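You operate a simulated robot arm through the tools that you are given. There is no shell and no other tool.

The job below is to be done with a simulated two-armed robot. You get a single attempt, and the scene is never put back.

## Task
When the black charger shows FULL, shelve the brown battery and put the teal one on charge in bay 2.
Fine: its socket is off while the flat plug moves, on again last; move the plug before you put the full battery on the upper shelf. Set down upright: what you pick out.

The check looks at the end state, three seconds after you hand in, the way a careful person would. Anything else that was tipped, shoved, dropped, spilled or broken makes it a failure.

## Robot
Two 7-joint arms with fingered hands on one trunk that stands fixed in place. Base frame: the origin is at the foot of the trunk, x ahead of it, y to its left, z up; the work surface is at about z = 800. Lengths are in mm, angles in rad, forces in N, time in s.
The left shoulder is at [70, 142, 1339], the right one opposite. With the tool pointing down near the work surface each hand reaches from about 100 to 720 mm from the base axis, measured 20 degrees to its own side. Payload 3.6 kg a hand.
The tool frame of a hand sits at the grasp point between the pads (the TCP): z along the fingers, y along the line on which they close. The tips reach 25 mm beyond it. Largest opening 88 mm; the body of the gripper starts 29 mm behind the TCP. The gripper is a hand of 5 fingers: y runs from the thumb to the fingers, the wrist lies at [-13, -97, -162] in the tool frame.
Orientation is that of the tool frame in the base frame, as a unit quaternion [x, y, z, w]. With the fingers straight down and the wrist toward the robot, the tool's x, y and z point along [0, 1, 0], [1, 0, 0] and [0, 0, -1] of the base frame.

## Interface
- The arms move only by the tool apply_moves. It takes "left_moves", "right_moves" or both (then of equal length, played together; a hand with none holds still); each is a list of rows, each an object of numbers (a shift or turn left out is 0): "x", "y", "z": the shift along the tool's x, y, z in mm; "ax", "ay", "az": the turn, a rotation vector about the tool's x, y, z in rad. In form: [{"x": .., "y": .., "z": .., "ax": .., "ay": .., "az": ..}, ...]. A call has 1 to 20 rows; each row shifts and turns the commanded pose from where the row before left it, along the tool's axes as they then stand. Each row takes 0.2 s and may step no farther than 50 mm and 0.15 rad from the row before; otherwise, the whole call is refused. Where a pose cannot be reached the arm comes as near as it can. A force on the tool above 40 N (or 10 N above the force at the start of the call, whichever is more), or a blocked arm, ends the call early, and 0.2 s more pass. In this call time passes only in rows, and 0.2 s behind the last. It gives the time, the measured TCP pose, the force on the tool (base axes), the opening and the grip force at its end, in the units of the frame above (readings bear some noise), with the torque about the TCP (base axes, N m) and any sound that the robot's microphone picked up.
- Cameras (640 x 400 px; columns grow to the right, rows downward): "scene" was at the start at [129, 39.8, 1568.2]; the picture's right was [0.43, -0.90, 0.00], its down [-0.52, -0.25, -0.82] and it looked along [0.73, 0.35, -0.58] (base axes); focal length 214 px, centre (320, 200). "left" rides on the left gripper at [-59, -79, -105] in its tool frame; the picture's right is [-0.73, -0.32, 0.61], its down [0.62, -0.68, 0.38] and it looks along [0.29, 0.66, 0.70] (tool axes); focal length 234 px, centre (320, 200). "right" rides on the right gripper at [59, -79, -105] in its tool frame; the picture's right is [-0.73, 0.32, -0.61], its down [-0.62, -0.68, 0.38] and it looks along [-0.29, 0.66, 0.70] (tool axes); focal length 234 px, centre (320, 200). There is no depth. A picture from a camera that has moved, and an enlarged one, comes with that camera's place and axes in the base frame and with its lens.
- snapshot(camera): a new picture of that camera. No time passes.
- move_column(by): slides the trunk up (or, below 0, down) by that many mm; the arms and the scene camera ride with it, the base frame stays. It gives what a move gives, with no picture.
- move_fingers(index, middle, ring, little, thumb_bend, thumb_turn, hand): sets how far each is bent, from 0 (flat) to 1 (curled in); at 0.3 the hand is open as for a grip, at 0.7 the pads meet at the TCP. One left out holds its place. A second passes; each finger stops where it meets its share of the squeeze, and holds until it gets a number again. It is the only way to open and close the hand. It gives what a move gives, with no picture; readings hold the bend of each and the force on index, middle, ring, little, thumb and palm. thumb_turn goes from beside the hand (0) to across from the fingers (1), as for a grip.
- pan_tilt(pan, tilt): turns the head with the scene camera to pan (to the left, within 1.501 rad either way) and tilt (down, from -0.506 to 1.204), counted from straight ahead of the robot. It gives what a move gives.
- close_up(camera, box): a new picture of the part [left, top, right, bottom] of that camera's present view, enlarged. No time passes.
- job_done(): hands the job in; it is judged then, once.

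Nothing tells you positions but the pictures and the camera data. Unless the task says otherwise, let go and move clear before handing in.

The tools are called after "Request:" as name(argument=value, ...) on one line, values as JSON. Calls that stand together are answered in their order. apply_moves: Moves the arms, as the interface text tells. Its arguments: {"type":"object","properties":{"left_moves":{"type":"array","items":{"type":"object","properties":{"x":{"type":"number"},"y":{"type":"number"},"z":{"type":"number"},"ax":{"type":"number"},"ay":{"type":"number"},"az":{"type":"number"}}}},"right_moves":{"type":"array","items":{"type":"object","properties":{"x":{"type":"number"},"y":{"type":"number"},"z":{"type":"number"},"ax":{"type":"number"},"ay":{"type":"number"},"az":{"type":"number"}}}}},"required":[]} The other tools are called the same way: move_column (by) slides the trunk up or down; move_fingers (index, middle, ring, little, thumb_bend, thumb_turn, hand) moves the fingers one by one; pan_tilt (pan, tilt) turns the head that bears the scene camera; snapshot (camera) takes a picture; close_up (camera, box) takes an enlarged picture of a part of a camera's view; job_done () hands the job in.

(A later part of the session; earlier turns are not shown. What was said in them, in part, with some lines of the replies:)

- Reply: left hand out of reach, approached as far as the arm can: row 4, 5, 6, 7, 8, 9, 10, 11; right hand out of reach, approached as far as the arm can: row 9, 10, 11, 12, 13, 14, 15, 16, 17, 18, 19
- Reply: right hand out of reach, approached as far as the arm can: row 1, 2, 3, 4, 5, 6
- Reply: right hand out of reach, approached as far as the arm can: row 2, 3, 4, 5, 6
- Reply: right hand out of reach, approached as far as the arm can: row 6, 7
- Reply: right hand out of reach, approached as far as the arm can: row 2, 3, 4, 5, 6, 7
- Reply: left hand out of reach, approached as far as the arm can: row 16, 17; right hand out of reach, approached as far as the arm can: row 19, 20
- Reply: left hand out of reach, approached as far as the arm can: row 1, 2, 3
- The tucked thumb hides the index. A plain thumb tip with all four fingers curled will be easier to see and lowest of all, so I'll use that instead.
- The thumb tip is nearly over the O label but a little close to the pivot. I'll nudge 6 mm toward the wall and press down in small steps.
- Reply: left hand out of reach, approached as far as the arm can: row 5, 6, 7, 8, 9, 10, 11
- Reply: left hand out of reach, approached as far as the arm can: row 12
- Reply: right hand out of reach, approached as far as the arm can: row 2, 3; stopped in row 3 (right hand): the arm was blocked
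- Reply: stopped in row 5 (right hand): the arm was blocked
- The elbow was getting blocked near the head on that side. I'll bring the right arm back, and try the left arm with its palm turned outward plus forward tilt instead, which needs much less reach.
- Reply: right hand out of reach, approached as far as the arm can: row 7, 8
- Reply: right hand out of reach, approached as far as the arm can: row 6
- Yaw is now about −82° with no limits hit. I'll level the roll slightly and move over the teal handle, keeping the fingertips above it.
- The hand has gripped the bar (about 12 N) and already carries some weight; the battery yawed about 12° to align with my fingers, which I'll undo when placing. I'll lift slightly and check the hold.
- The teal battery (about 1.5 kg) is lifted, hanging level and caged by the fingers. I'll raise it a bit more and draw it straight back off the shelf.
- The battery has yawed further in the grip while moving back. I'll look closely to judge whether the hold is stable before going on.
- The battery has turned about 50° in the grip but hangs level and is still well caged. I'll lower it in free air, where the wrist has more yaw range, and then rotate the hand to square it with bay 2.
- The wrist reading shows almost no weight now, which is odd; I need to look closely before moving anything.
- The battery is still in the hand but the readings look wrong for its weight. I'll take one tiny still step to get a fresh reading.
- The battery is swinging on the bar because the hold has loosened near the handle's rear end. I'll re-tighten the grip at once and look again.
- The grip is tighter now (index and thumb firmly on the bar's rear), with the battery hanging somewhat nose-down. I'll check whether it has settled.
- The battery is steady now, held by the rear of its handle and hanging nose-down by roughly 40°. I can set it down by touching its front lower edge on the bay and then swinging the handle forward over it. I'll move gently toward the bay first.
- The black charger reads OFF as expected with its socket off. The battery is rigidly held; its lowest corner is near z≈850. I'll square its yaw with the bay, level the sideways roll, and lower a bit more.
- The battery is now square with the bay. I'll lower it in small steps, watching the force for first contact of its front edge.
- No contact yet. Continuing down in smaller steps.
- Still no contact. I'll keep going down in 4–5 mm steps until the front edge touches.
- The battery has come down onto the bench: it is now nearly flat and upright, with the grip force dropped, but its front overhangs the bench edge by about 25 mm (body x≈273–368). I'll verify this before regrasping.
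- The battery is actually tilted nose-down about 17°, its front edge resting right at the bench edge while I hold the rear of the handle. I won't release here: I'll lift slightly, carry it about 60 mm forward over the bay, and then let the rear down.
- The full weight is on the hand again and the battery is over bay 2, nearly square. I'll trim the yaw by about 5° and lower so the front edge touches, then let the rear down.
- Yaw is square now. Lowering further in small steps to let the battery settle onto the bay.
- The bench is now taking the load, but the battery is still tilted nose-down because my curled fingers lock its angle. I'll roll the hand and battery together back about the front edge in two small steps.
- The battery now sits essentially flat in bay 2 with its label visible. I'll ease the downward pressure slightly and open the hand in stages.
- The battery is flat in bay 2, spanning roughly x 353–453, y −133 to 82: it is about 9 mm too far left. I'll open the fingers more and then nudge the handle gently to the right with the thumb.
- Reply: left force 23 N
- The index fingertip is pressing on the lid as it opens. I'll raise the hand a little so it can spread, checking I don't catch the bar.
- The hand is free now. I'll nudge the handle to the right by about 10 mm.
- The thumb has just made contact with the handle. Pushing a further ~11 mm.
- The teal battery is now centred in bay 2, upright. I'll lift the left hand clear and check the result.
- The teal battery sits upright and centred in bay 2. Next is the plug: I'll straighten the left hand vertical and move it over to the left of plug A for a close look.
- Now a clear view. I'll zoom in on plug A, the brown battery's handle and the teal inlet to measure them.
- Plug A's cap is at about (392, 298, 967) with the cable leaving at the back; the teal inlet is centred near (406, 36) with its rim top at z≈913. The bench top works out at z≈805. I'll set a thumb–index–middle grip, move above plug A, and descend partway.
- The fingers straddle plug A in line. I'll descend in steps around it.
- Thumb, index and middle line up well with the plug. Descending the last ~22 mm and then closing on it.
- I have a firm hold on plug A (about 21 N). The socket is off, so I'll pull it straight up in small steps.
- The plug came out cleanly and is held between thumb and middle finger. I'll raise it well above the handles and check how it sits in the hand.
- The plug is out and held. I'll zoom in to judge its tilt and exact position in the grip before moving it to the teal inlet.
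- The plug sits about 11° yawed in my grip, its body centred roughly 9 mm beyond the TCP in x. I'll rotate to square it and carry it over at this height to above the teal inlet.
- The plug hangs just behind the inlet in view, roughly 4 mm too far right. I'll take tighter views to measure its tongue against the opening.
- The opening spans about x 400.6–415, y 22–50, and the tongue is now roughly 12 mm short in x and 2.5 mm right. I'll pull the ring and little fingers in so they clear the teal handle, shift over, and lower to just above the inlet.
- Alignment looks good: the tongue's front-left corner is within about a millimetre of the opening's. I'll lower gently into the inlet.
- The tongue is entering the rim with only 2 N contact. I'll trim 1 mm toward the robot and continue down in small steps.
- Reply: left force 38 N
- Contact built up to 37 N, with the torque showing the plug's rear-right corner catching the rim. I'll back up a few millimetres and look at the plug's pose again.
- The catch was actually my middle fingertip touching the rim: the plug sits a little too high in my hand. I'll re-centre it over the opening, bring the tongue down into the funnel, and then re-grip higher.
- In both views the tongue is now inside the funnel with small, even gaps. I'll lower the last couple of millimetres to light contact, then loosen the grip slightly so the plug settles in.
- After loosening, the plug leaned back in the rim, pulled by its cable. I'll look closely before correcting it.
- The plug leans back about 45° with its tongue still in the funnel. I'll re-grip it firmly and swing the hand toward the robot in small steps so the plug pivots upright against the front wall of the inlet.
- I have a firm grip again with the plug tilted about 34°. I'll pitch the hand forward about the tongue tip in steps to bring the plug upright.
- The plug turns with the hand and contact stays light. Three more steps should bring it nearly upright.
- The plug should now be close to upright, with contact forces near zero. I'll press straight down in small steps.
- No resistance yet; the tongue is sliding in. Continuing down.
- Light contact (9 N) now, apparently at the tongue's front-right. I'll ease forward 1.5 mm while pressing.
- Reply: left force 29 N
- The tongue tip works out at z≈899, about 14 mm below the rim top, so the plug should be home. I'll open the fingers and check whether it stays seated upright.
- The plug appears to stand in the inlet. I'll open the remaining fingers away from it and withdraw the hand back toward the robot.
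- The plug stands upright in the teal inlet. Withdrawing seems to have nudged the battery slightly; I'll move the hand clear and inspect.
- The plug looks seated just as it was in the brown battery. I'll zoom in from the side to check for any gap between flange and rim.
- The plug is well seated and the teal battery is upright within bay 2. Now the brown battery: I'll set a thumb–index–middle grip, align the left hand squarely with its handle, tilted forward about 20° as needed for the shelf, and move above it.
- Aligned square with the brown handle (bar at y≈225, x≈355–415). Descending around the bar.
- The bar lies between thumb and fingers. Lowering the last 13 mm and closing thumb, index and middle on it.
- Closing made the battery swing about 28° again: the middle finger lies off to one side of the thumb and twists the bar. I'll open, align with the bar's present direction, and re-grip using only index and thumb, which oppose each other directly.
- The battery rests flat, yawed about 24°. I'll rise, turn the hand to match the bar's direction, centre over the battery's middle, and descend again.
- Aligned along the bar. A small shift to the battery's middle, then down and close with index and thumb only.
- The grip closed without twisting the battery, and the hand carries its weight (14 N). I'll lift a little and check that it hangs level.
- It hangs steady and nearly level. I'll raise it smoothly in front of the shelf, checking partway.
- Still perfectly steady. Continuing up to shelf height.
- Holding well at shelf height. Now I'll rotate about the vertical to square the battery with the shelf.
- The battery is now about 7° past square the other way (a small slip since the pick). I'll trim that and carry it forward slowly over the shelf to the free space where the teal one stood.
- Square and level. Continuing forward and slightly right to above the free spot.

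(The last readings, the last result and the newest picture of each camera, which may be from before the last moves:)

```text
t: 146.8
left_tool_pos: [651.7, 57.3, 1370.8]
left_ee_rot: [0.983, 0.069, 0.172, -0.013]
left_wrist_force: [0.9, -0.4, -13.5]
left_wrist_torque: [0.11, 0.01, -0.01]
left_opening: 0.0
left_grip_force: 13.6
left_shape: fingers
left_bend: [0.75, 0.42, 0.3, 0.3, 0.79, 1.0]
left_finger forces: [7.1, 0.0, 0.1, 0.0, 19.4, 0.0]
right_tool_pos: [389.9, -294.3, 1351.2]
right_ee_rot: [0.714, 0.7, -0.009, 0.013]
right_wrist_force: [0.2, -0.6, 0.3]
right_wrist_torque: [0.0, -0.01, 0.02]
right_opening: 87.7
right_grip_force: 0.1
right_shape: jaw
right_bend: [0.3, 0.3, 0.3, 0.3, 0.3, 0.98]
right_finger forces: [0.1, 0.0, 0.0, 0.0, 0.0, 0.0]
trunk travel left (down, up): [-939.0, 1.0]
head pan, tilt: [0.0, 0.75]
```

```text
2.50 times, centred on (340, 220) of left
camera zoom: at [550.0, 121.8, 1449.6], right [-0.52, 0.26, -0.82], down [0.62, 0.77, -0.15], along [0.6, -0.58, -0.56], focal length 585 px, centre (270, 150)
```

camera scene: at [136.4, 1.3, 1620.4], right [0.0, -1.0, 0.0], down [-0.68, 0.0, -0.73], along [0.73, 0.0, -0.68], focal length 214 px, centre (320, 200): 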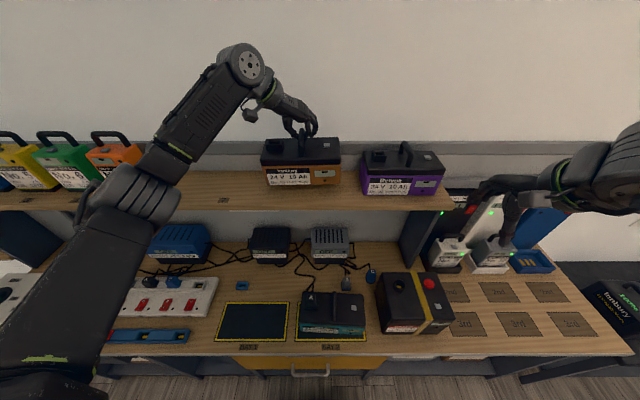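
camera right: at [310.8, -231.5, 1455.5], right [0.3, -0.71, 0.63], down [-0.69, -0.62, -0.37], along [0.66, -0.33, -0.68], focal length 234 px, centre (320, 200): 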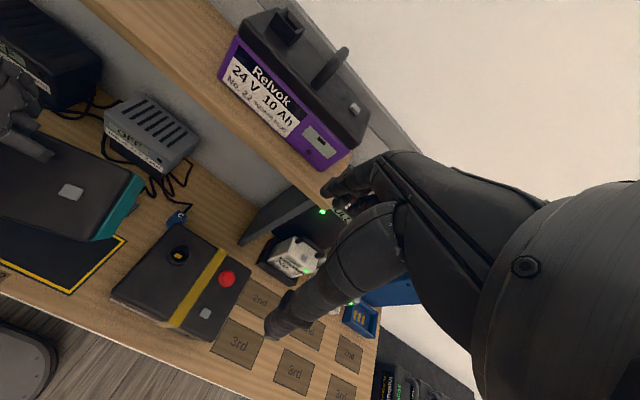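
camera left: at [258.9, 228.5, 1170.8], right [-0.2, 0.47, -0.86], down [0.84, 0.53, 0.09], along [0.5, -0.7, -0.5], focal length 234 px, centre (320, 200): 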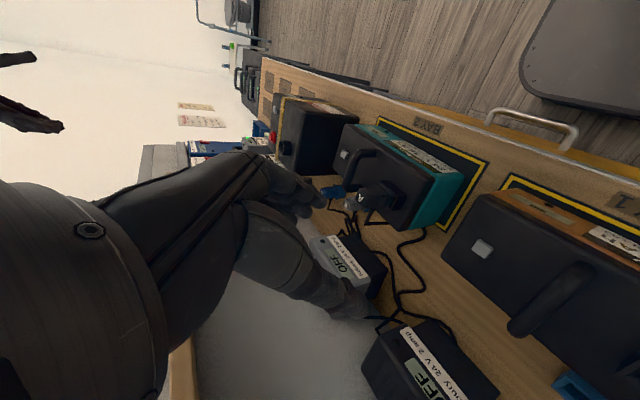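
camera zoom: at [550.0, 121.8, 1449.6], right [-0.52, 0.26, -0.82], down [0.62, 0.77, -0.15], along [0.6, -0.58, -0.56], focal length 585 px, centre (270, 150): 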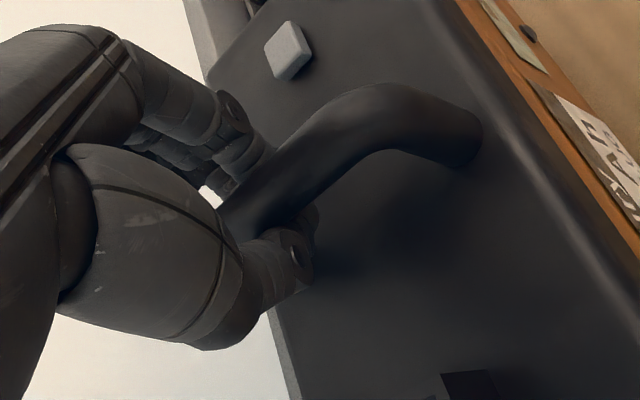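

The brown battery hovers square above the free spot. I'll lower it gently onto the shelf.

Request:
apply_moves(left_moves=[{"x": -1.7, "z": 4.7}, {"x": -2.6, "z": 7}, {"x": -2.6, "z": 7}, {"x": -2.6, "z": 7}, {"x": -1.4, "z": 3.8}])

Request:
close_up(camera="scene", box=[220, 90, 400, 220])

```text
t: 148.0
left_tool_pos: [650.8, 57.2, 1338.4]
left_ee_rot: [0.983, 0.069, 0.172, -0.013]
left_wrist_force: [-0.1, 0.5, -14.3]
left_wrist_torque: [0.11, -0.02, -0.01]
left_opening: 0.1
left_grip_force: 14.3
left_shape: fingers
left_bend: [0.75, 0.42, 0.3, 0.3, 0.79, 1.0]
left_finger forces: [7.7, 0.0, 0.0, 0.0, 19.2, 0.0]
right_tool_pos: [390.9, -294.7, 1352.6]
right_ee_rot: [0.714, 0.699, -0.009, 0.014]
right_wrist_force: [0.6, -0.1, -0.4]
right_wrist_torque: [-0.03, 0.01, -0.01]
right_opening: 87.7
right_grip_force: 0.0
right_shape: jaw
right_bend: [0.3, 0.3, 0.3, 0.3, 0.3, 0.98]
right_finger forces: [0.0, 0.1, 0.1, 0.1, 0.1, 0.0]
trunk travel left (down, up): [-939.0, 1.0]
head pan, tilt: [0.0, 0.75]
```

```text
3.08 times, centred on (310, 155) of scene
camera zoom: at [136.4, 1.5, 1620.4], right [0.0, -1.0, 0.0], down [-0.68, 0.0, -0.73], along [0.73, 0.0, -0.68], focal length 660 px, centre (351, 338)
```

zoom: 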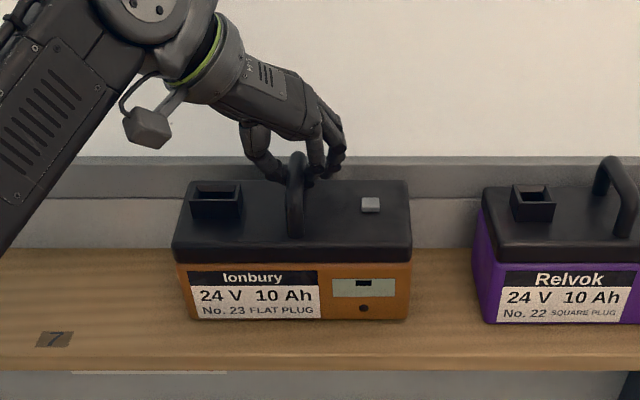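

Almost touching. Lowering in 2 mm steps until the shelf takes the load.

Request:
apply_moves(left_moves=[{"x": -0.7, "z": 1.9}, {"x": -0.7, "z": 1.9}, {"x": -0.7, "z": 1.9}])

```text
t: 148.8
left_tool_pos: [650.5, 56.6, 1334.1]
left_ee_rot: [0.983, 0.069, 0.172, -0.013]
left_wrist_force: [1.4, -0.6, -9.7]
left_wrist_torque: [0.08, 0.0, 0.01]
left_opening: 0.2
left_grip_force: 13.2
left_shape: fingers
left_bend: [0.75, 0.42, 0.3, 0.3, 0.8, 1.0]
left_finger forces: [8.3, 0.1, 0.0, 0.0, 17.8, 0.0]
right_tool_pos: [390.2, -294.2, 1351.6]
right_ee_rot: [0.714, 0.7, -0.01, 0.014]
right_wrist_force: [0.5, -0.1, 0.2]
right_wrist_torque: [-0.03, -0.03, -0.01]
right_opening: 87.8
right_grip_force: 0.1
right_shape: jaw
right_bend: [0.3, 0.3, 0.3, 0.3, 0.3, 0.98]
right_finger forces: [0.0, 0.1, 0.0, 0.0, 0.1, 0.1]
trunk travel left (down, up): [-939.0, 1.0]
head pan, tilt: [0.0, 0.75]
```

Contact is beginning (load dropping to 9.7 N). A little further down.

Request:
apply_moves(left_moves=[{"x": -0.5, "z": 1.4}, {"x": -0.5, "z": 1.4}])

Request:
close_up(camera="scene", box=[220, 90, 400, 220])

```text
t: 149.4
left_tool_pos: [650.1, 56.8, 1331.8]
left_ee_rot: [0.983, 0.068, 0.171, -0.012]
left_wrist_force: [2.3, -0.6, -4.9]
left_wrist_torque: [0.02, 0.03, 0.05]
left_opening: 0.0
left_grip_force: 11.8
left_shape: fingers
left_bend: [0.75, 0.42, 0.3, 0.3, 0.8, 1.0]
left_finger forces: [7.2, 0.0, 0.0, 0.0, 16.2, 0.0]
right_tool_pos: [390.1, -295.6, 1351.8]
right_ee_rot: [0.714, 0.699, -0.008, 0.014]
right_wrist_force: [0.1, 0.1, -0.4]
right_wrist_torque: [-0.01, -0.02, 0.01]
right_opening: 87.8
right_grip_force: 0.0
right_shape: jaw
right_bend: [0.3, 0.3, 0.3, 0.3, 0.3, 0.98]
right_finger forces: [0.1, 0.1, 0.0, 0.0, 0.1, 0.0]
trunk travel left (down, up): [-939.0, 1.0]
head pan, tilt: [0.0, 0.75]
```

```text
3.08 times, centred on (310, 155) of scene
camera zoom: at [135.1, 1.1, 1620.6], right [0.0, -1.0, 0.0], down [-0.68, 0.0, -0.73], along [0.73, 0.0, -0.68], focal length 660 px, centre (351, 338)
```

zoom: 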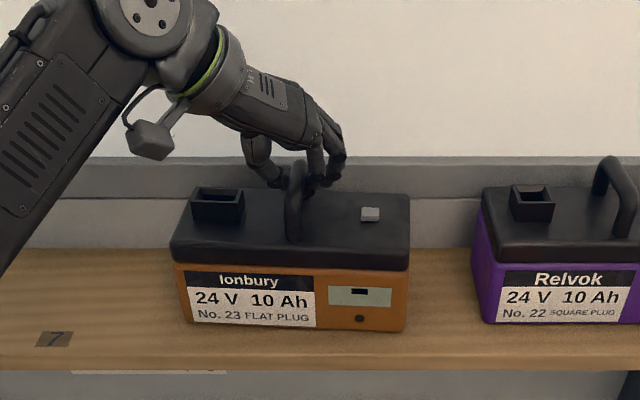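

Request:
apply_moves(left_moves=[{"x": -0.5, "z": 1.4}, {"x": -0.4, "z": 1}])

Request:
move_fingers(hand="left", thumb_bend=0.6, index=0.62)

Request:
close_up(camera="scene", box=[220, 90, 400, 220])

Request:
close_up(camera="left", box=[240, 140, 440, 300])

```text
t: 150.0
left_tool_pos: [649.9, 56.6, 1329.3]
left_ee_rot: [0.982, 0.068, 0.173, -0.013]
left_wrist_force: [1.9, -0.4, -0.6]
left_wrist_torque: [0.03, 0.03, 0.05]
left_opening: 0.0
left_grip_force: 1.8
left_shape: fingers
left_bend: [0.75, 0.42, 0.3, 0.3, 0.81, 1.0]
left_finger forces: [2.9, 0.0, 0.1, 0.0, 0.0, 0.1]
right_tool_pos: [388.3, -295.4, 1353.0]
right_ee_rot: [0.715, 0.699, -0.009, 0.015]
right_wrist_force: [0.8, 0.2, -0.7]
right_wrist_torque: [-0.01, -0.03, 0.0]
right_opening: 87.8
right_grip_force: 0.1
right_shape: jaw
right_bend: [0.3, 0.3, 0.3, 0.3, 0.3, 0.98]
right_finger forces: [0.1, 0.0, 0.0, 0.0, 0.0, 0.0]
trunk travel left (down, up): [-939.0, 1.0]
head pan, tilt: [0.0, 0.75]
```

```text
t: 151.0
left_tool_pos: [649.1, 56.4, 1329.6]
left_ee_rot: [0.982, 0.069, 0.173, -0.013]
left_wrist_force: [0.4, -2.7, 0.4]
left_wrist_torque: [-0.02, -0.01, 0.02]
left_opening: 18.8
left_grip_force: 0.7
left_shape: fingers
left_bend: [0.61, 0.42, 0.3, 0.3, 0.6, 1.0]
left_finger forces: [1.8, 0.0, 0.0, 0.0, 0.0, 0.0]
right_tool_pos: [387.6, -295.4, 1351.8]
right_ee_rot: [0.714, 0.699, -0.009, 0.014]
right_wrist_force: [0.7, -0.6, -0.2]
right_wrist_torque: [0.01, 0.04, -0.02]
right_opening: 87.7
right_grip_force: 0.0
right_shape: jaw
right_bend: [0.3, 0.3, 0.3, 0.3, 0.3, 0.98]
right_finger forces: [0.0, 0.1, 0.0, 0.0, 0.0, 0.0]
trunk travel left (down, up): [-939.0, 1.0]
head pan, tilt: [0.0, 0.75]
```

```text
3.08 times, centred on (310, 155) of scene
camera zoom: at [132.9, 0.7, 1620.7], right [0.0, -1.0, 0.0], down [-0.68, 0.0, -0.73], along [0.73, 0.0, -0.68], focal length 660 px, centre (351, 338)
```

zoom: 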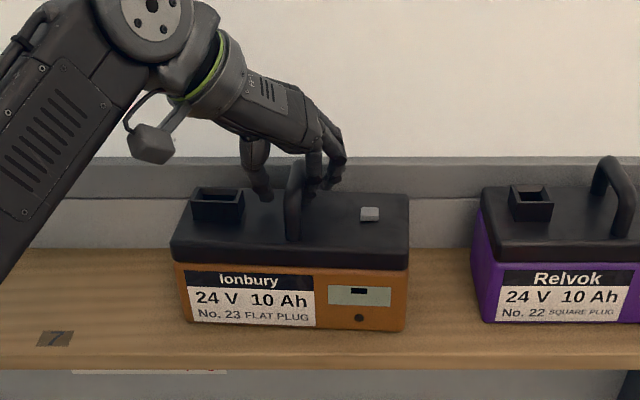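

```text
2.50 times, centred on (340, 220) of left
camera zoom: at [546.5, 120.9, 1407.9], right [-0.52, 0.26, -0.82], down [0.62, 0.77, -0.15], along [0.6, -0.58, -0.56], focal length 585 px, centre (270, 150)
```

zoom: 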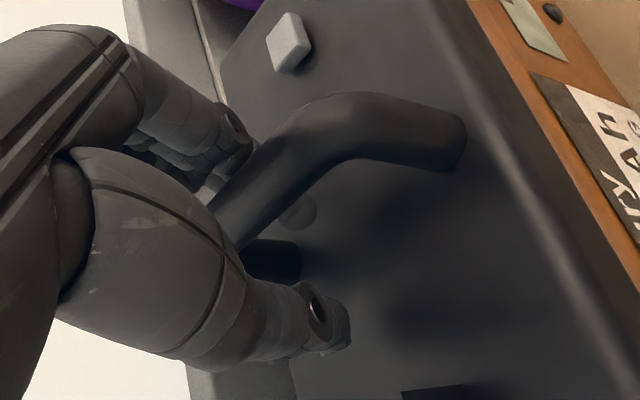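

The brown battery is standing on the upper shelf and released. I'll open fully and lift the hand straight off.

Request:
move_fingers(hand="left", thumb_bend=0.42, index=0.45)

Request:
apply_moves(left_moves=[{"x": 1.4, "z": -3.8}, {"x": 2.7, "z": -7.5}, {"x": 5.1, "z": -14}, {"x": 6.8, "z": -18.8}, {"x": 6.8, "z": -18.8}])

Request:
close_up(camera="scene", box=[220, 90, 400, 220])

Request:
close_up(camera="left", box=[240, 140, 440, 300])

```text
t: 152.0
left_tool_pos: [649.4, 55.2, 1328.9]
left_ee_rot: [0.982, 0.069, 0.173, -0.013]
left_wrist_force: [0.4, -2.9, -1.0]
left_wrist_torque: [-0.07, 0.02, -0.04]
left_opening: 51.5
left_grip_force: 1.7
left_shape: fingers
left_bend: [0.45, 0.42, 0.3, 0.3, 0.45, 0.99]
left_finger forces: [0.1, 0.1, 0.0, 0.0, 2.1, 0.0]
right_tool_pos: [388.2, -295.7, 1351.9]
right_ee_rot: [0.714, 0.7, -0.009, 0.014]
right_wrist_force: [-0.2, -0.4, -0.2]
right_wrist_torque: [0.0, 0.0, -0.03]
right_opening: 87.9
right_grip_force: 0.1
right_shape: jaw
right_bend: [0.3, 0.3, 0.3, 0.3, 0.3, 0.98]
right_finger forces: [0.0, 0.1, 0.1, 0.1, 0.0, 0.1]
trunk travel left (down, up): [-939.0, 1.0]
head pan, tilt: [0.0, 0.75]
```

```text
t: 153.2
left_tool_pos: [648.5, 56.2, 1395.7]
left_ee_rot: [0.982, 0.069, 0.173, -0.013]
left_wrist_force: [0.3, 0.7, 1.0]
left_wrist_torque: [0.03, -0.01, 0.01]
left_opening: 55.2
left_grip_force: 0.1
left_shape: fingers
left_bend: [0.45, 0.42, 0.3, 0.3, 0.42, 0.99]
left_finger forces: [0.0, 0.1, 0.0, 0.1, 0.0, 0.0]
right_tool_pos: [386.0, -294.6, 1352.7]
right_ee_rot: [0.714, 0.7, -0.007, 0.014]
right_wrist_force: [0.2, 0.5, -0.3]
right_wrist_torque: [-0.02, 0.04, 0.0]
right_opening: 87.8
right_grip_force: 0.0
right_shape: jaw
right_bend: [0.3, 0.3, 0.3, 0.3, 0.3, 0.98]
right_finger forces: [0.0, 0.0, 0.0, 0.0, 0.0, 0.0]
trunk travel left (down, up): [-939.0, 1.0]
head pan, tilt: [0.0, 0.75]
```

```text
3.08 times, centred on (310, 155) of scene
camera zoom: at [132.3, 1.1, 1620.8], right [0.0, -1.0, 0.0], down [-0.68, 0.0, -0.73], along [0.73, 0.0, -0.68], focal length 660 px, centre (351, 338)
```

zoom: 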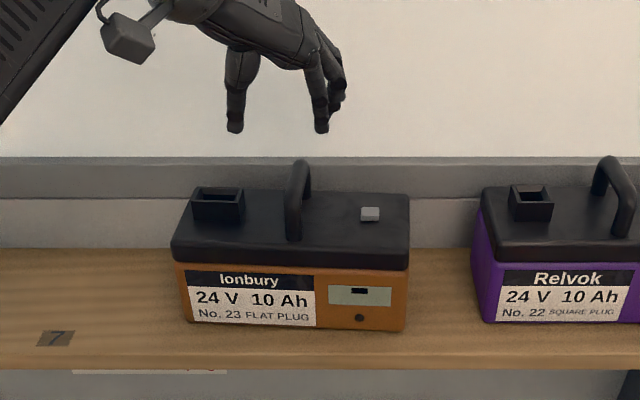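

```text
2.50 times, centred on (340, 220) of left
camera zoom: at [546.0, 121.1, 1474.9], right [-0.51, 0.26, -0.82], down [0.62, 0.77, -0.15], along [0.6, -0.58, -0.56], focal length 585 px, centre (270, 150)
```

zoom: 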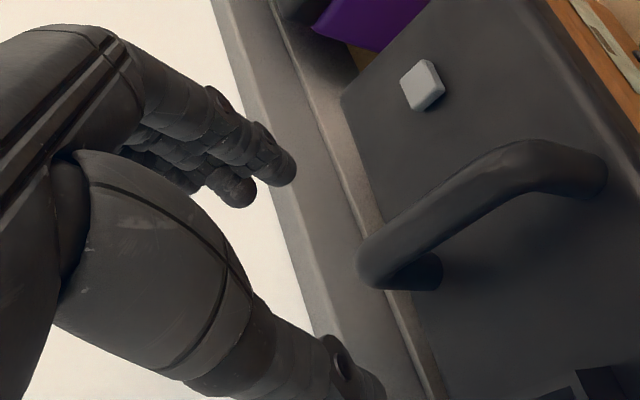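

Brown is on the upper shelf, upright and clear of its neighbours. The last step is switching socket A back on; I'll bring the left hand back out from the shelf and around toward the strip.

Request:
apply_moves(left_moves=[{"x": -33, "y": -20, "z": -12}, {"x": -33, "y": -20, "z": -12}, {"x": -33, "y": -20, "z": -12}, {"x": -33, "y": -20, "z": -12}, {"x": -20.7, "y": -25.3, "z": 28.6}, {"x": -20.7, "y": -25.3, "z": 28.6}, {"x": -20.7, "y": -25.3, "z": 28.6}, {"x": -20.7, "y": -25.3, "z": 28.6}, {"x": -20.7, "y": -25.3, "z": 28.6}, {"x": -20.7, "y": -25.3, "z": 28.6}, {"x": -20.7, "y": -25.3, "z": 28.6}, {"x": -20.7, "y": -25.3, "z": 28.6}, {"x": -20.7, "y": -25.3, "z": 28.6}, {"ax": -0.009, "ay": -0.116, "az": 0.046}, {"ax": -0.009, "ay": -0.116, "az": 0.046}, {"ax": -0.009, "ay": -0.116, "az": 0.046}])

Request:
snapshot(camera="scene")

Request:
close_up(camera="scene", box=[285, 275, 365, 345])

```text
t: 156.6
left_tool_pos: [381.3, 331.7, 1089.2]
left_ee_rot: [1.0, 0.0, -0.001, 0.001]
left_wrist_force: [-0.2, -0.1, 0.3]
left_wrist_torque: [-0.01, -0.02, 0.01]
left_opening: 55.1
left_grip_force: 0.1
left_shape: fingers
left_bend: [0.45, 0.42, 0.3, 0.3, 0.42, 0.99]
left_finger forces: [0.0, 0.0, 0.0, 0.0, 0.0, 0.1]
right_tool_pos: [387.3, -293.8, 1353.1]
right_ee_rot: [0.715, 0.699, -0.009, 0.014]
right_wrist_force: [0.2, -0.8, -0.6]
right_wrist_torque: [0.01, 0.01, 0.0]
right_opening: 87.9
right_grip_force: 0.1
right_shape: jaw
right_bend: [0.3, 0.3, 0.3, 0.3, 0.3, 0.98]
right_finger forces: [0.1, 0.0, 0.1, 0.0, 0.1, 0.0]
trunk travel left (down, up): [-939.0, 1.0]
head pan, tilt: [0.0, 0.75]
```

```text
taken
camera scene: at [133.7, 1.8, 1620.7], right [0.0, -1.0, 0.0], down [-0.68, 0.0, -0.73], along [0.73, 0.0, -0.68], focal length 214 px, centre (320, 200)
```

scene: 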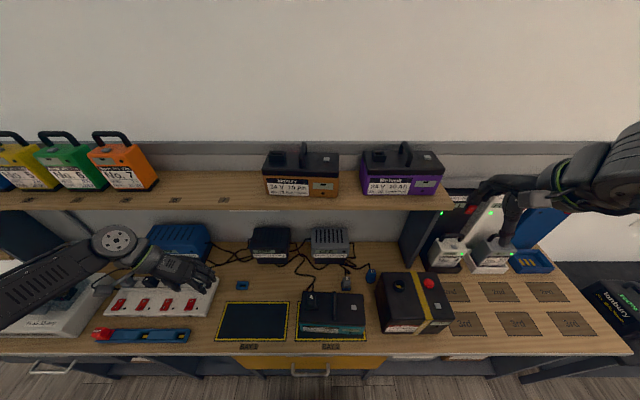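

```text
5.71 times, centred on (325, 310) of scene
camera zoom: at [133.7, 1.8, 1620.7], right [0.0, -1.0, 0.0], down [-0.68, 0.0, -0.73], along [0.73, 0.0, -0.68], focal length 1226 px, centre (291, -429)
```

zoom: 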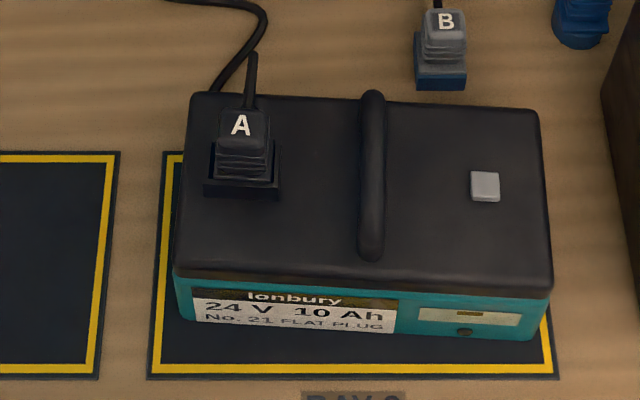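

Teal stands plugged in, but it sits about 10 mm toward the back of bay 2 with one corner over the line. Before switching on, I'll tidy that with a gentle push on the rear of its handle using a closed pinch tip.

Request:
move_fingers(hand="left", index=0.68, middle=1.0, ring=1.0, little=1.0, thumb_bend=0.66, thumb_turn=1.0)

Request:
apply_moves(left_moves=[{"x": 9.6, "y": 41.4, "z": 3}, {"x": 9.6, "y": 41.4, "z": 3}, {"x": 9.6, "y": 41.4, "z": 3}, {"x": 9.6, "y": 41.4, "z": 3}, {"x": 9.6, "y": 41.4, "z": 3}, {"x": 9.6, "y": 41.4, "z": 3}, {"x": 9.6, "y": 41.4, "z": 3}, {"x": 9.6, "y": 41.4, "z": 3}, {"x": 9.6, "y": 41.4, "z": 3}])

Request:
close_up(camera="scene", box=[270, 230, 390, 350])

Request:
close_up(camera="left", box=[240, 140, 440, 300])

```text
t: 157.6
left_tool_pos: [381.2, 332.2, 1091.0]
left_ee_rot: [1.0, -0.001, 0.0, 0.0]
left_wrist_force: [0.5, 0.2, -0.2]
left_wrist_torque: [-0.02, -0.01, 0.02]
left_opening: 5.4
left_grip_force: 0.0
left_shape: fingers
left_bend: [0.68, 1.0, 1.0, 1.0, 0.66, 1.0]
left_finger forces: [0.0, 0.0, 0.1, 0.0, 0.1, 0.1]
right_tool_pos: [387.8, -294.8, 1352.6]
right_ee_rot: [0.714, 0.7, -0.008, 0.014]
right_wrist_force: [-0.2, 0.6, 0.3]
right_wrist_torque: [0.03, -0.01, -0.03]
right_opening: 87.8
right_grip_force: 0.1
right_shape: jaw
right_bend: [0.3, 0.3, 0.3, 0.3, 0.3, 0.98]
right_finger forces: [0.0, 0.1, 0.0, 0.0, 0.0, 0.0]
trunk travel left (down, up): [-939.0, 1.0]
head pan, tilt: [0.0, 0.75]
```

```text
t: 159.6
left_tool_pos: [466.9, -43.7, 1062.0]
left_ee_rot: [1.0, 0.0, 0.0, -0.001]
left_wrist_force: [1.0, 0.9, -0.5]
left_wrist_torque: [0.01, 0.03, 0.0]
left_opening: 5.0
left_grip_force: 0.0
left_shape: fingers
left_bend: [0.68, 1.0, 1.0, 1.0, 0.66, 1.0]
left_finger forces: [0.1, 0.0, 0.0, 0.0, 0.1, 0.0]
right_tool_pos: [388.5, -296.6, 1352.7]
right_ee_rot: [0.715, 0.699, -0.007, 0.014]
right_wrist_force: [0.6, 0.2, 0.5]
right_wrist_torque: [0.0, -0.01, -0.01]
right_opening: 87.6
right_grip_force: 0.1
right_shape: jaw
right_bend: [0.3, 0.3, 0.3, 0.3, 0.3, 0.98]
right_finger forces: [0.1, 0.0, 0.1, 0.0, 0.0, 0.0]
trunk travel left (down, up): [-939.0, 1.0]
head pan, tilt: [0.0, 0.75]
```

```text
3.33 times, centred on (330, 290) of scene
camera zoom: at [133.6, -1.0, 1620.7], right [0.0, -1.0, 0.0], down [-0.68, 0.0, -0.73], along [0.73, 0.0, -0.68], focal length 715 px, centre (287, -100)
```

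zoom: 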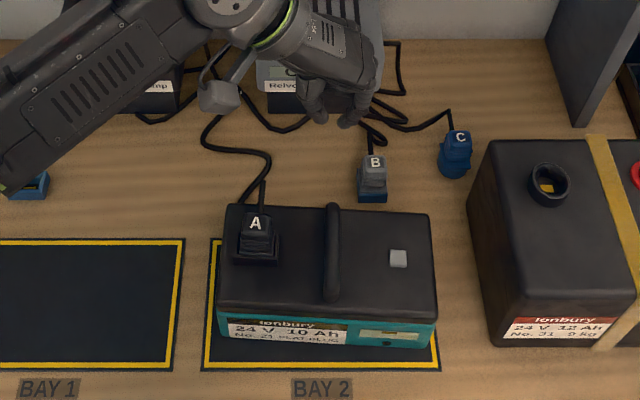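

```text
2.50 times, centred on (340, 220) of left
camera zoom: at [407.7, 34.3, 1168.4], right [-0.73, 0.32, -0.61], down [0.62, 0.68, -0.38], along [0.29, -0.66, -0.7], focal length 585 px, centre (270, 150)
```

zoom: 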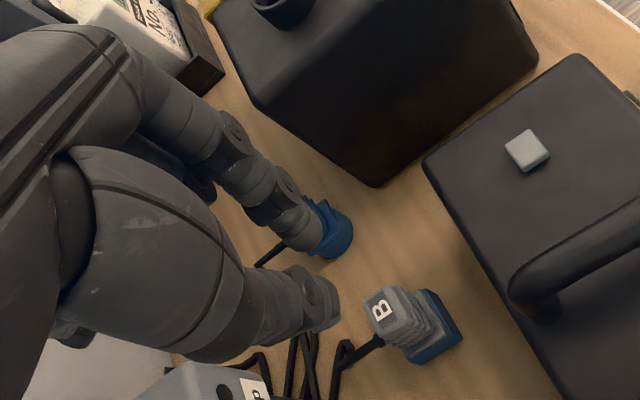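

Re-measuring from here, the battery's body actually lies inside the bay outline (x≈351–454, y≈−139 to 66), so no nudge is needed. I'll take the hand back left and start turning it for the switch.

Request:
apply_moves(left_moves=[{"x": -9.6, "y": -41.7, "z": -1}, {"x": -9.6, "y": -41.7, "z": -1}, {"x": -9.6, "y": -41.7, "z": -1}, {"x": -9.6, "y": -41.7, "z": -1}, {"x": -9.6, "y": -41.7, "z": -1}, {"x": -9.6, "y": -41.7, "z": -1}, {"x": -9.6, "y": -41.7, "z": -1}, {"x": -9.6, "y": -41.7, "z": -1}, {"x": -9.6, "y": -41.7, "z": -1}, {"az": -0.147}, {"az": -0.147}, {"az": -0.147}, {"az": -0.147}, {"az": -0.147}, {"az": -0.147}, {"az": -0.147}, {"az": -0.147}, {"az": -0.147}, {"az": -0.147}, {"az": -0.147}])

Request:
snapshot(camera="scene")

```text
t: 163.8
left_tool_pos: [380.4, 332.6, 1072.4]
left_ee_rot: [0.69, 0.724, 0.0, 0.0]
left_wrist_force: [-0.5, 0.8, 0.6]
left_wrist_torque: [0.02, 0.0, 0.02]
left_opening: 5.0
left_grip_force: 0.3
left_shape: fingers
left_bend: [0.68, 1.0, 1.0, 1.0, 0.66, 1.0]
left_finger forces: [0.1, 0.1, 0.1, 0.0, 0.0, 0.0]
right_tool_pos: [387.5, -295.4, 1352.5]
right_ee_rot: [0.714, 0.7, -0.008, 0.014]
right_wrist_force: [-0.8, 0.5, -0.5]
right_wrist_torque: [0.04, 0.03, 0.01]
right_opening: 88.1
right_grip_force: 0.0
right_shape: jaw
right_bend: [0.3, 0.3, 0.3, 0.3, 0.3, 0.98]
right_finger forces: [0.1, 0.0, 0.0, 0.0, 0.1, 0.1]
trunk travel left (down, up): [-939.0, 1.0]
head pan, tilt: [0.0, 0.75]
```

```text
taken
camera scene: at [132.8, 0.8, 1620.8], right [0.0, -1.0, 0.0], down [-0.68, 0.0, -0.73], along [0.73, 0.0, -0.68], focal length 214 px, centre (320, 200)
```

scene: 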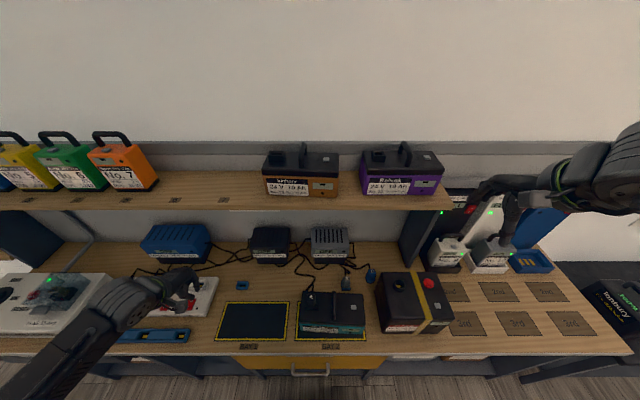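

Good. Next over to the strip at a safe height while turning to the same pressing yaw as before.

Request:
apply_moves(left_moves=[{"x": 44, "y": 10.4, "z": -4.7}, {"x": 44, "y": 10.4, "z": -4.7}, {"x": 44, "y": 10.4, "z": -4.7}, {"x": 44, "y": 10.4, "z": -4.7}, {"x": 44, "y": 10.4, "z": -4.7}, {"x": 44, "y": 10.4, "z": -4.7}, {"az": -0.147}, {"az": -0.147}, {"az": -0.147}, {"az": -0.147}, {"az": -0.147}, {"az": -0.147}, {"az": -0.14}, {"az": -0.14}, {"az": -0.14}])

Request:
snapshot(camera="left")

```text
t: 167.0
left_tool_pos: [431.7, 599.9, 1099.9]
left_ee_rot: [0.112, 0.994, 0.0, 0.0]
left_wrist_force: [0.0, -0.1, 0.4]
left_wrist_torque: [0.03, -0.02, -0.01]
left_opening: 4.9
left_grip_force: 0.0
left_shape: fingers
left_bend: [0.68, 1.0, 1.0, 1.0, 0.66, 1.0]
left_finger forces: [0.1, 0.0, 0.0, 0.0, 0.1, 0.1]
right_tool_pos: [387.6, -294.6, 1353.1]
right_ee_rot: [0.715, 0.699, -0.008, 0.013]
right_wrist_force: [0.6, 0.5, -0.9]
right_wrist_torque: [0.0, -0.03, 0.01]
right_opening: 87.8
right_grip_force: 0.1
right_shape: jaw
right_bend: [0.3, 0.3, 0.3, 0.3, 0.3, 0.98]
right_finger forces: [0.0, 0.1, 0.1, 0.0, 0.1, 0.0]
trunk travel left (down, up): [-939.0, 1.0]
head pan, tilt: [0.0, 0.75]
```

```text
taken
camera left: at [469.9, 509.5, 1205.2], right [0.64, -0.48, -0.61], down [-0.76, -0.53, -0.38], along [-0.14, 0.7, -0.7], focal length 234 px, centre (320, 200)
```

left: 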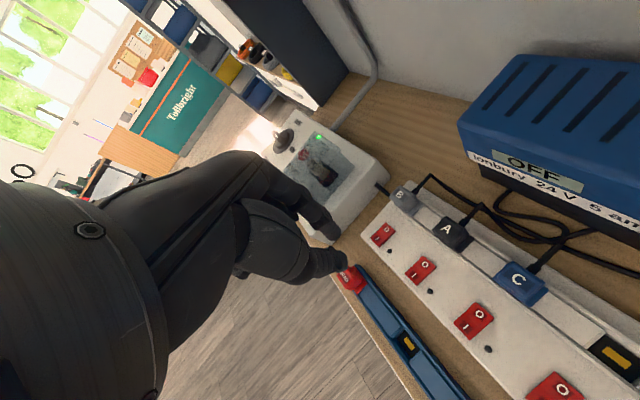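

In position near the strip with the right yaw. I'll move over the A switch's "I" end while raising, then lower the trunk as before.

Request:
apply_moves(left_moves=[{"x": 6.3, "y": 19.1, "z": -30}, {"x": 6.3, "y": 19.1, "z": -30}])

Request:
move_column(by=-250)

Request:
pan_tilt(pan=0.8, tilt=0.5)

Request:
close_up(camera="left", box=[220, 120, 440, 340])

Request:
close_up(camera="scene", box=[230, 190, 350, 290])

```text
t: 167.6
left_tool_pos: [427.0, 640.5, 1160.5]
left_ee_rot: [0.112, 0.994, 0.0, 0.0]
left_wrist_force: [0.7, 1.1, -0.2]
left_wrist_torque: [0.0, -0.01, 0.04]
left_opening: 4.9
left_grip_force: 0.1
left_shape: fingers
left_bend: [0.68, 1.0, 1.0, 1.0, 0.66, 1.0]
left_finger forces: [0.0, 0.1, 0.0, 0.0, 0.1, 0.0]
right_tool_pos: [387.9, -295.2, 1353.5]
right_ee_rot: [0.714, 0.7, -0.009, 0.014]
right_wrist_force: [-0.4, 0.4, -0.5]
right_wrist_torque: [0.02, 0.02, -0.01]
right_opening: 88.0
right_grip_force: 0.0
right_shape: jaw
right_bend: [0.3, 0.3, 0.3, 0.3, 0.3, 0.98]
right_finger forces: [0.1, 0.0, 0.1, 0.0, 0.0, 0.0]
trunk travel left (down, up): [-939.0, 1.0]
head pan, tilt: [0.0, 0.75]
```

```text
t: 170.2
left_tool_pos: [426.9, 640.4, 911.4]
left_ee_rot: [0.112, 0.994, 0.0, 0.0]
left_wrist_force: [0.1, 0.5, 0.0]
left_wrist_torque: [0.01, 0.0, -0.04]
left_opening: 5.1
left_grip_force: 0.1
left_shape: fingers
left_bend: [0.68, 1.0, 1.0, 1.0, 0.66, 1.0]
left_finger forces: [0.1, 0.0, 0.1, 0.1, 0.1, 0.0]
right_tool_pos: [387.3, -293.8, 1102.7]
right_ee_rot: [0.714, 0.7, -0.009, 0.014]
right_wrist_force: [0.8, 0.1, 0.2]
right_wrist_torque: [0.0, 0.03, 0.0]
right_opening: 87.9
right_grip_force: 0.1
right_shape: jaw
right_bend: [0.3, 0.3, 0.3, 0.3, 0.3, 0.98]
right_finger forces: [0.0, 0.1, 0.0, 0.0, 0.1, 0.0]
trunk travel left (down, up): [-689.0, 251.0]
head pan, tilt: [0.0, 0.75]
```

```text
t: 171.3
left_tool_pos: [428.1, 640.3, 911.8]
left_ee_rot: [0.112, 0.994, -0.001, 0.0]
left_wrist_force: [0.1, -0.1, 0.6]
left_wrist_torque: [0.0, 0.02, 0.0]
left_opening: 4.8
left_grip_force: 0.1
left_shape: fingers
left_bend: [0.68, 1.0, 1.0, 1.0, 0.66, 1.0]
left_finger forces: [0.1, 0.0, 0.0, 0.1, 0.1, 0.0]
right_tool_pos: [387.0, -295.2, 1103.7]
right_ee_rot: [0.714, 0.699, -0.008, 0.014]
right_wrist_force: [-0.7, -0.2, -0.5]
right_wrist_torque: [-0.01, 0.01, 0.05]
right_opening: 87.6
right_grip_force: 0.1
right_shape: jaw
right_bend: [0.3, 0.3, 0.3, 0.3, 0.3, 0.98]
right_finger forces: [0.0, 0.0, 0.1, 0.0, 0.1, 0.1]
trunk travel left (down, up): [-689.0, 251.0]
head pan, tilt: [0.799, 0.499]
```

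```text
1.82 times, centred on (330, 230) of left
camera zoom: at [466.2, 549.4, 1015.9], right [0.64, -0.48, -0.61], down [-0.76, -0.53, -0.38], along [-0.14, 0.7, -0.7], focal length 426 px, centre (302, 146)
```

zoom: 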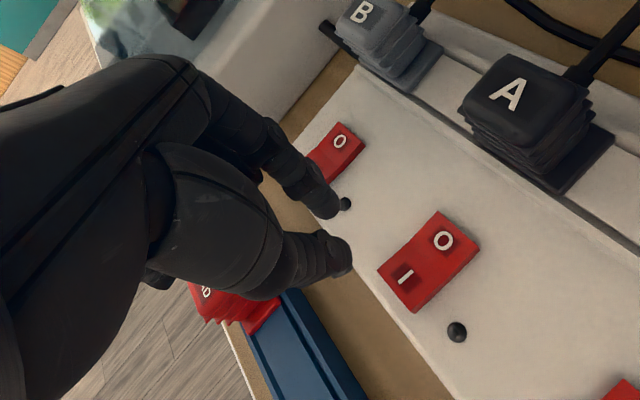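

```text
4.00 times, centred on (290, 240) of scene
camera zoom: at [113.5, 66.7, 1392.7], right [0.72, -0.7, 0.0], down [-0.33, -0.34, -0.88], along [0.61, 0.63, -0.48], focal length 858 px, centre (440, 40)
```

zoom: 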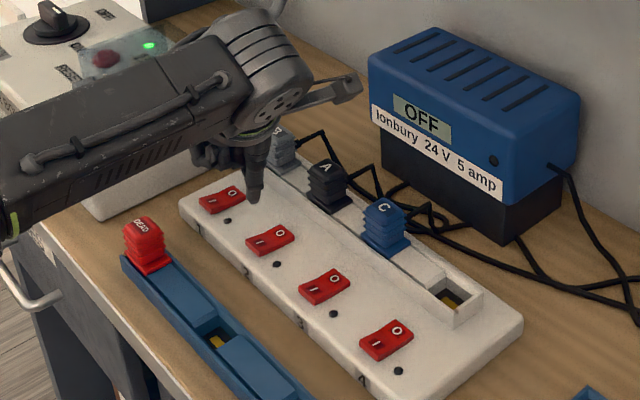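

The switch is off as expected; the thumb tip is about 5 mm right of the I end's centre. I'll correct that and come down to just above it.

Request:
apply_moves(left_moves=[{"x": 1.2, "y": 5.4}, {"z": 18}, {"z": 14}, {"z": 8}])

Request:
close_up(camera="left", box=[220, 120, 440, 340])

Request:
close_up(camera="scene", box=[250, 200, 330, 270])

```text
t: 172.3
left_tool_pos: [428.1, 644.4, 871.2]
left_ee_rot: [0.111, 0.994, 0.001, 0.0]
left_wrist_force: [0.6, 0.7, 0.0]
left_wrist_torque: [-0.04, 0.01, 0.0]
left_opening: 4.9
left_grip_force: 0.1
left_shape: fingers
left_bend: [0.68, 1.0, 1.0, 1.0, 0.66, 1.0]
left_finger forces: [0.1, 0.0, 0.0, 0.0, 0.1, 0.0]
right_tool_pos: [387.6, -295.4, 1102.4]
right_ee_rot: [0.715, 0.699, -0.009, 0.013]
right_wrist_force: [-0.2, 0.2, 0.0]
right_wrist_torque: [-0.01, 0.0, -0.01]
right_opening: 87.6
right_grip_force: 0.0
right_shape: jaw
right_bend: [0.3, 0.3, 0.3, 0.3, 0.3, 0.98]
right_finger forces: [0.0, 0.0, 0.0, 0.0, 0.1, 0.0]
trunk travel left (down, up): [-689.0, 251.0]
head pan, tilt: [0.799, 0.499]
```

```text
1.82 times, centred on (330, 230) of left
camera zoom: at [466.0, 554.7, 976.1], right [0.64, -0.48, -0.61], down [-0.76, -0.53, -0.38], along [-0.14, 0.7, -0.7], focal length 426 px, centre (302, 146)
```

zoom: 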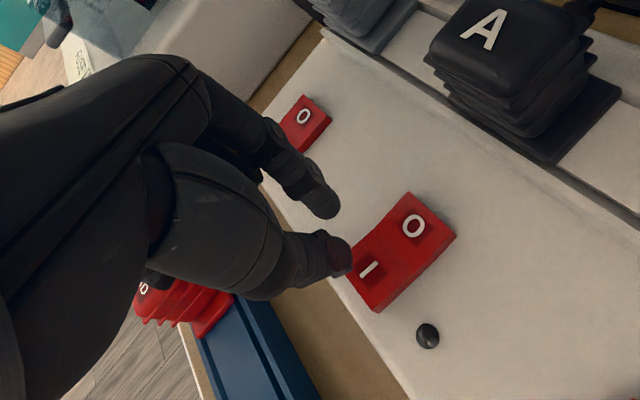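

```text
5.71 times, centred on (290, 235) of scene
camera zoom: at [113.4, 66.8, 1392.7], right [0.72, -0.7, 0.0], down [-0.33, -0.34, -0.88], along [0.61, 0.63, -0.48], focal length 1226 px, centre (491, 0)
```

zoom: 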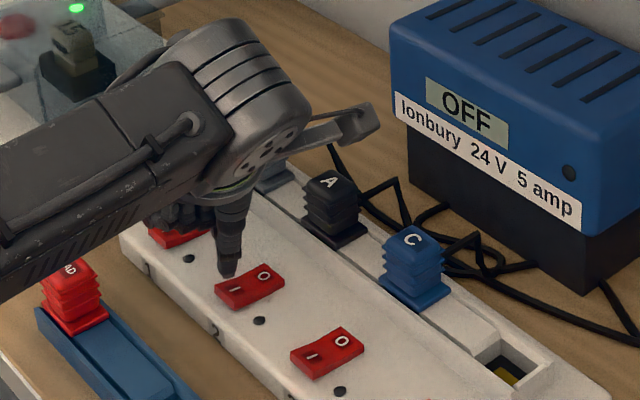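

The thumb tip is right over the I end. Pressing down in small steps.

Request:
apply_moves(left_moves=[{"x": 0, "y": -2, "z": 4}, {"z": 4}, {"z": 3}, {"z": 3}])

Request:
close_up(camera="left", box=[220, 120, 440, 340])

Request:
close_up(camera="scene", box=[250, 200, 330, 270])

Request:
close_up(camera="scene", box=[360, 230, 460, 320])

```text
t: 173.3
left_tool_pos: [426.9, 643.7, 856.6]
left_ee_rot: [0.112, 0.994, 0.0, 0.001]
left_wrist_force: [-0.2, -1.0, 1.5]
left_wrist_torque: [-0.05, 0.02, -0.03]
left_opening: 5.4
left_grip_force: 0.5
left_shape: fingers
left_bend: [0.68, 1.0, 1.0, 1.0, 0.66, 1.0]
left_finger forces: [0.0, 0.0, 0.1, 0.1, 2.0, 0.0]
right_tool_pos: [387.3, -294.4, 1102.1]
right_ee_rot: [0.715, 0.699, -0.008, 0.014]
right_wrist_force: [-0.3, 0.5, -0.6]
right_wrist_torque: [0.03, -0.01, 0.04]
right_opening: 87.7
right_grip_force: 0.1
right_shape: jaw
right_bend: [0.3, 0.3, 0.3, 0.3, 0.3, 0.98]
right_finger forces: [0.1, 0.0, 0.0, 0.0, 0.0, 0.0]
trunk travel left (down, up): [-689.0, 251.0]
head pan, tilt: [0.799, 0.499]
```

```text
1.82 times, centred on (330, 230) of left
camera zoom: at [465.4, 552.4, 962.5], right [0.64, -0.48, -0.61], down [-0.76, -0.53, -0.38], along [-0.14, 0.7, -0.7], focal length 426 px, centre (302, 146)
```

zoom: 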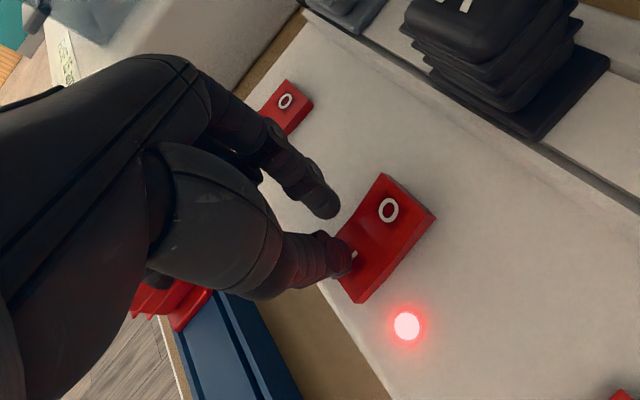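

```text
5.71 times, centred on (290, 235) of scene
camera zoom: at [113.1, 66.3, 1392.8], right [0.72, -0.7, 0.0], down [-0.33, -0.34, -0.88], along [0.61, 0.63, -0.48], focal length 1226 px, centre (491, 0)
```

zoom: 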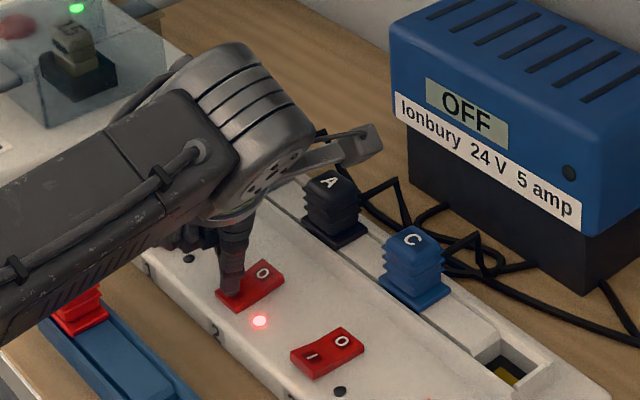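

```text
4.44 times, centred on (410, 275) of scene
camera zoom: at [113.1, 66.3, 1392.8], right [0.72, -0.7, 0.0], down [-0.33, -0.34, -0.88], along [0.61, 0.63, -0.48], focal length 953 px, centre (-80, -133)
```

zoom: 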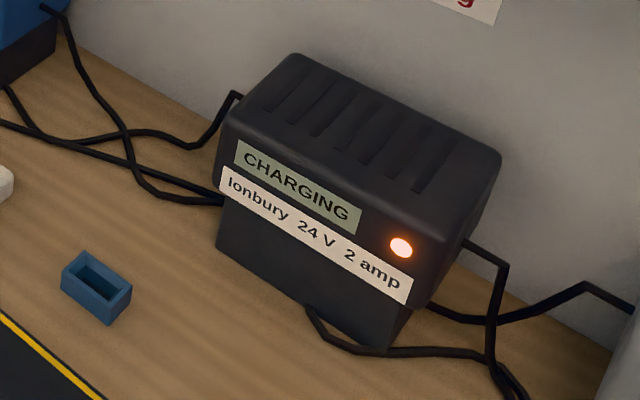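

The lamp is lit and the black charger shows CHARGING. I'll lift the hand clear and do a final check of the whole scene.

Request:
apply_moves(left_moves=[{"z": -10}, {"z": -40}, {"z": -40}, {"z": -40}, {"z": -40}])

Request:
pan_tilt(pan=0.3, tilt=0.55)

Request:
snapshot(camera="scene")

Request:
close_up(camera="scene", box=[300, 270, 460, 390])

Request:
close_up(camera="scene", box=[260, 110, 500, 250])

Request:
close_up(camera="scene", box=[80, 210, 300, 350])

```text
t: 174.5
left_tool_pos: [426.7, 639.7, 1027.7]
left_ee_rot: [0.112, 0.994, 0.0, 0.0]
left_wrist_force: [0.4, 0.4, -0.3]
left_wrist_torque: [-0.03, -0.01, 0.03]
left_opening: 5.2
left_grip_force: 0.0
left_shape: fingers
left_bend: [0.68, 1.0, 1.0, 1.0, 0.66, 1.0]
left_finger forces: [0.0, 0.0, 0.1, 0.0, 0.0, 0.0]
left hand out of reach, approached as far as the arm can: row 4
right_tool_pos: [387.8, -296.0, 1101.6]
right_ee_rot: [0.714, 0.7, -0.008, 0.014]
right_wrist_force: [0.3, 0.3, 0.0]
right_wrist_torque: [-0.03, 0.01, 0.0]
right_opening: 87.5
right_grip_force: 0.0
right_shape: jaw
right_bend: [0.3, 0.3, 0.3, 0.3, 0.3, 0.98]
right_finger forces: [0.1, 0.1, 0.1, 0.1, 0.0, 0.0]
trunk travel left (down, up): [-689.0, 251.0]
head pan, tilt: [0.799, 0.499]
```

```text
t: 175.4
left_tool_pos: [426.2, 642.2, 1026.4]
left_ee_rot: [0.112, 0.994, -0.001, 0.0]
left_wrist_force: [0.2, -0.5, 0.1]
left_wrist_torque: [0.02, 0.04, 0.01]
left_opening: 5.0
left_grip_force: 0.0
left_shape: fingers
left_bend: [0.68, 1.0, 1.0, 1.0, 0.66, 1.0]
left_finger forces: [0.0, 0.1, 0.0, 0.0, 0.1, 0.1]
right_tool_pos: [387.4, -294.1, 1102.6]
right_ee_rot: [0.714, 0.7, -0.009, 0.015]
right_wrist_force: [-1.6, 0.5, 0.5]
right_wrist_torque: [0.02, 0.01, 0.02]
right_opening: 87.8
right_grip_force: 0.1
right_shape: jaw
right_bend: [0.3, 0.3, 0.3, 0.3, 0.3, 0.98]
right_finger forces: [0.0, 0.0, 0.1, 0.0, 0.0, 0.0]
trunk travel left (down, up): [-689.0, 251.0]
head pan, tilt: [0.3, 0.55]
```

```text
taken
camera scene: at [135.6, 28.2, 1388.2], right [0.3, -0.96, 0.0], down [-0.5, -0.15, -0.85], along [0.81, 0.25, -0.52], focal length 214 px, centre (320, 200)
```

scene: 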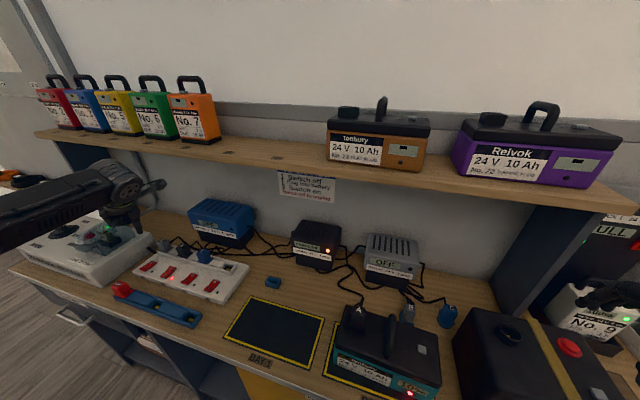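

```text
3.33 times, centred on (380, 330) of scene
camera zoom: at [135.6, 28.2, 1388.2], right [0.3, -0.96, 0.0], down [-0.5, -0.15, -0.85], along [0.81, 0.25, -0.52], focal length 715 px, centre (120, -233)
```

zoom: 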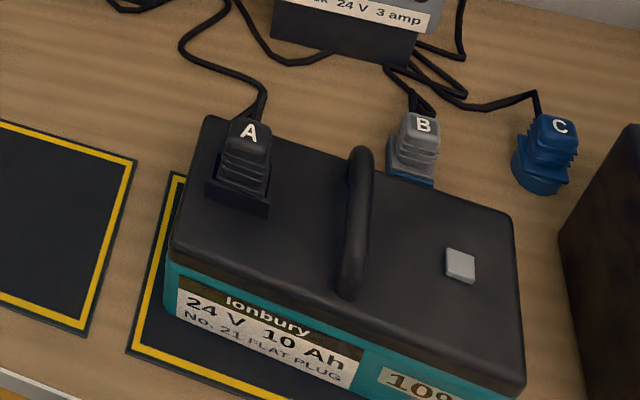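

```text
2.67 times, centred on (380, 180) of scene
camera zoom: at [135.6, 28.2, 1388.2], right [0.3, -0.96, 0.0], down [-0.5, -0.15, -0.85], along [0.81, 0.25, -0.52], focal length 572 px, centre (160, 253)
```

zoom: 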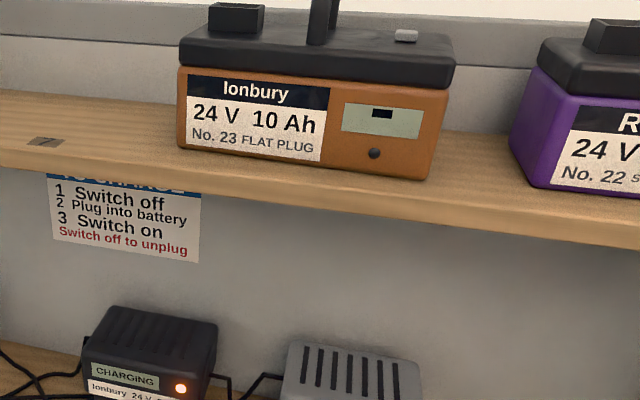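

```text
2.86 times, centred on (190, 280) of scene
camera zoom: at [135.6, 28.2, 1388.2], right [0.3, -0.96, 0.0], down [-0.5, -0.15, -0.85], along [0.81, 0.25, -0.52], focal length 613 px, centre (691, -29)
```

zoom: 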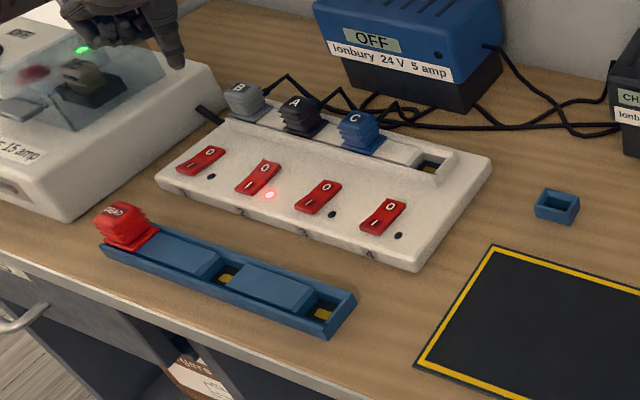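

Everything checks out. Brown No. 23 stands upright on the upper shelf, and teal No. 21 is upright in bay 2 with the flat plug in. Socket A's lamp is lit and the black charger shows CHARGING, with teal reading 10%. Nothing else looks disturbed and both hands are clear, so I'm handing in.

Request:
job_done()

```text
The job is handed in.
```

The job is handed in. When I handed in, brown was on the upper shelf and teal was charging in bay 2.

- **Order:** After the black charger showed FULL, I switched socket A off and put teal in bay 2. I then moved the flat plug from brown to teal, shelved brown, and switched socket A back on last.
- **Brown (No. 23):** It stands upright on the upper shelf, in the space beside the purple battery.
- **Teal (No. 21):** It stands upright in bay 2 with plug A seated. The charger shows CHARGING and teal reads 10%.

**Rough handling:**
- Teal slipped in my grip and swung on the way down. It touched down at the bench's front edge before I got it into the bay.
- Plug A tipped back once while I was inserting it, so I had to set it upright and press it in.
- Brown twisted about 24° in bay 1 before I got a good grip on it.

By my camera estimate teal sits a few millimetres off centre and about 3° turned, but inside the bay outline. Nothing else was moved or knocked that I could see, and both hands are clear.
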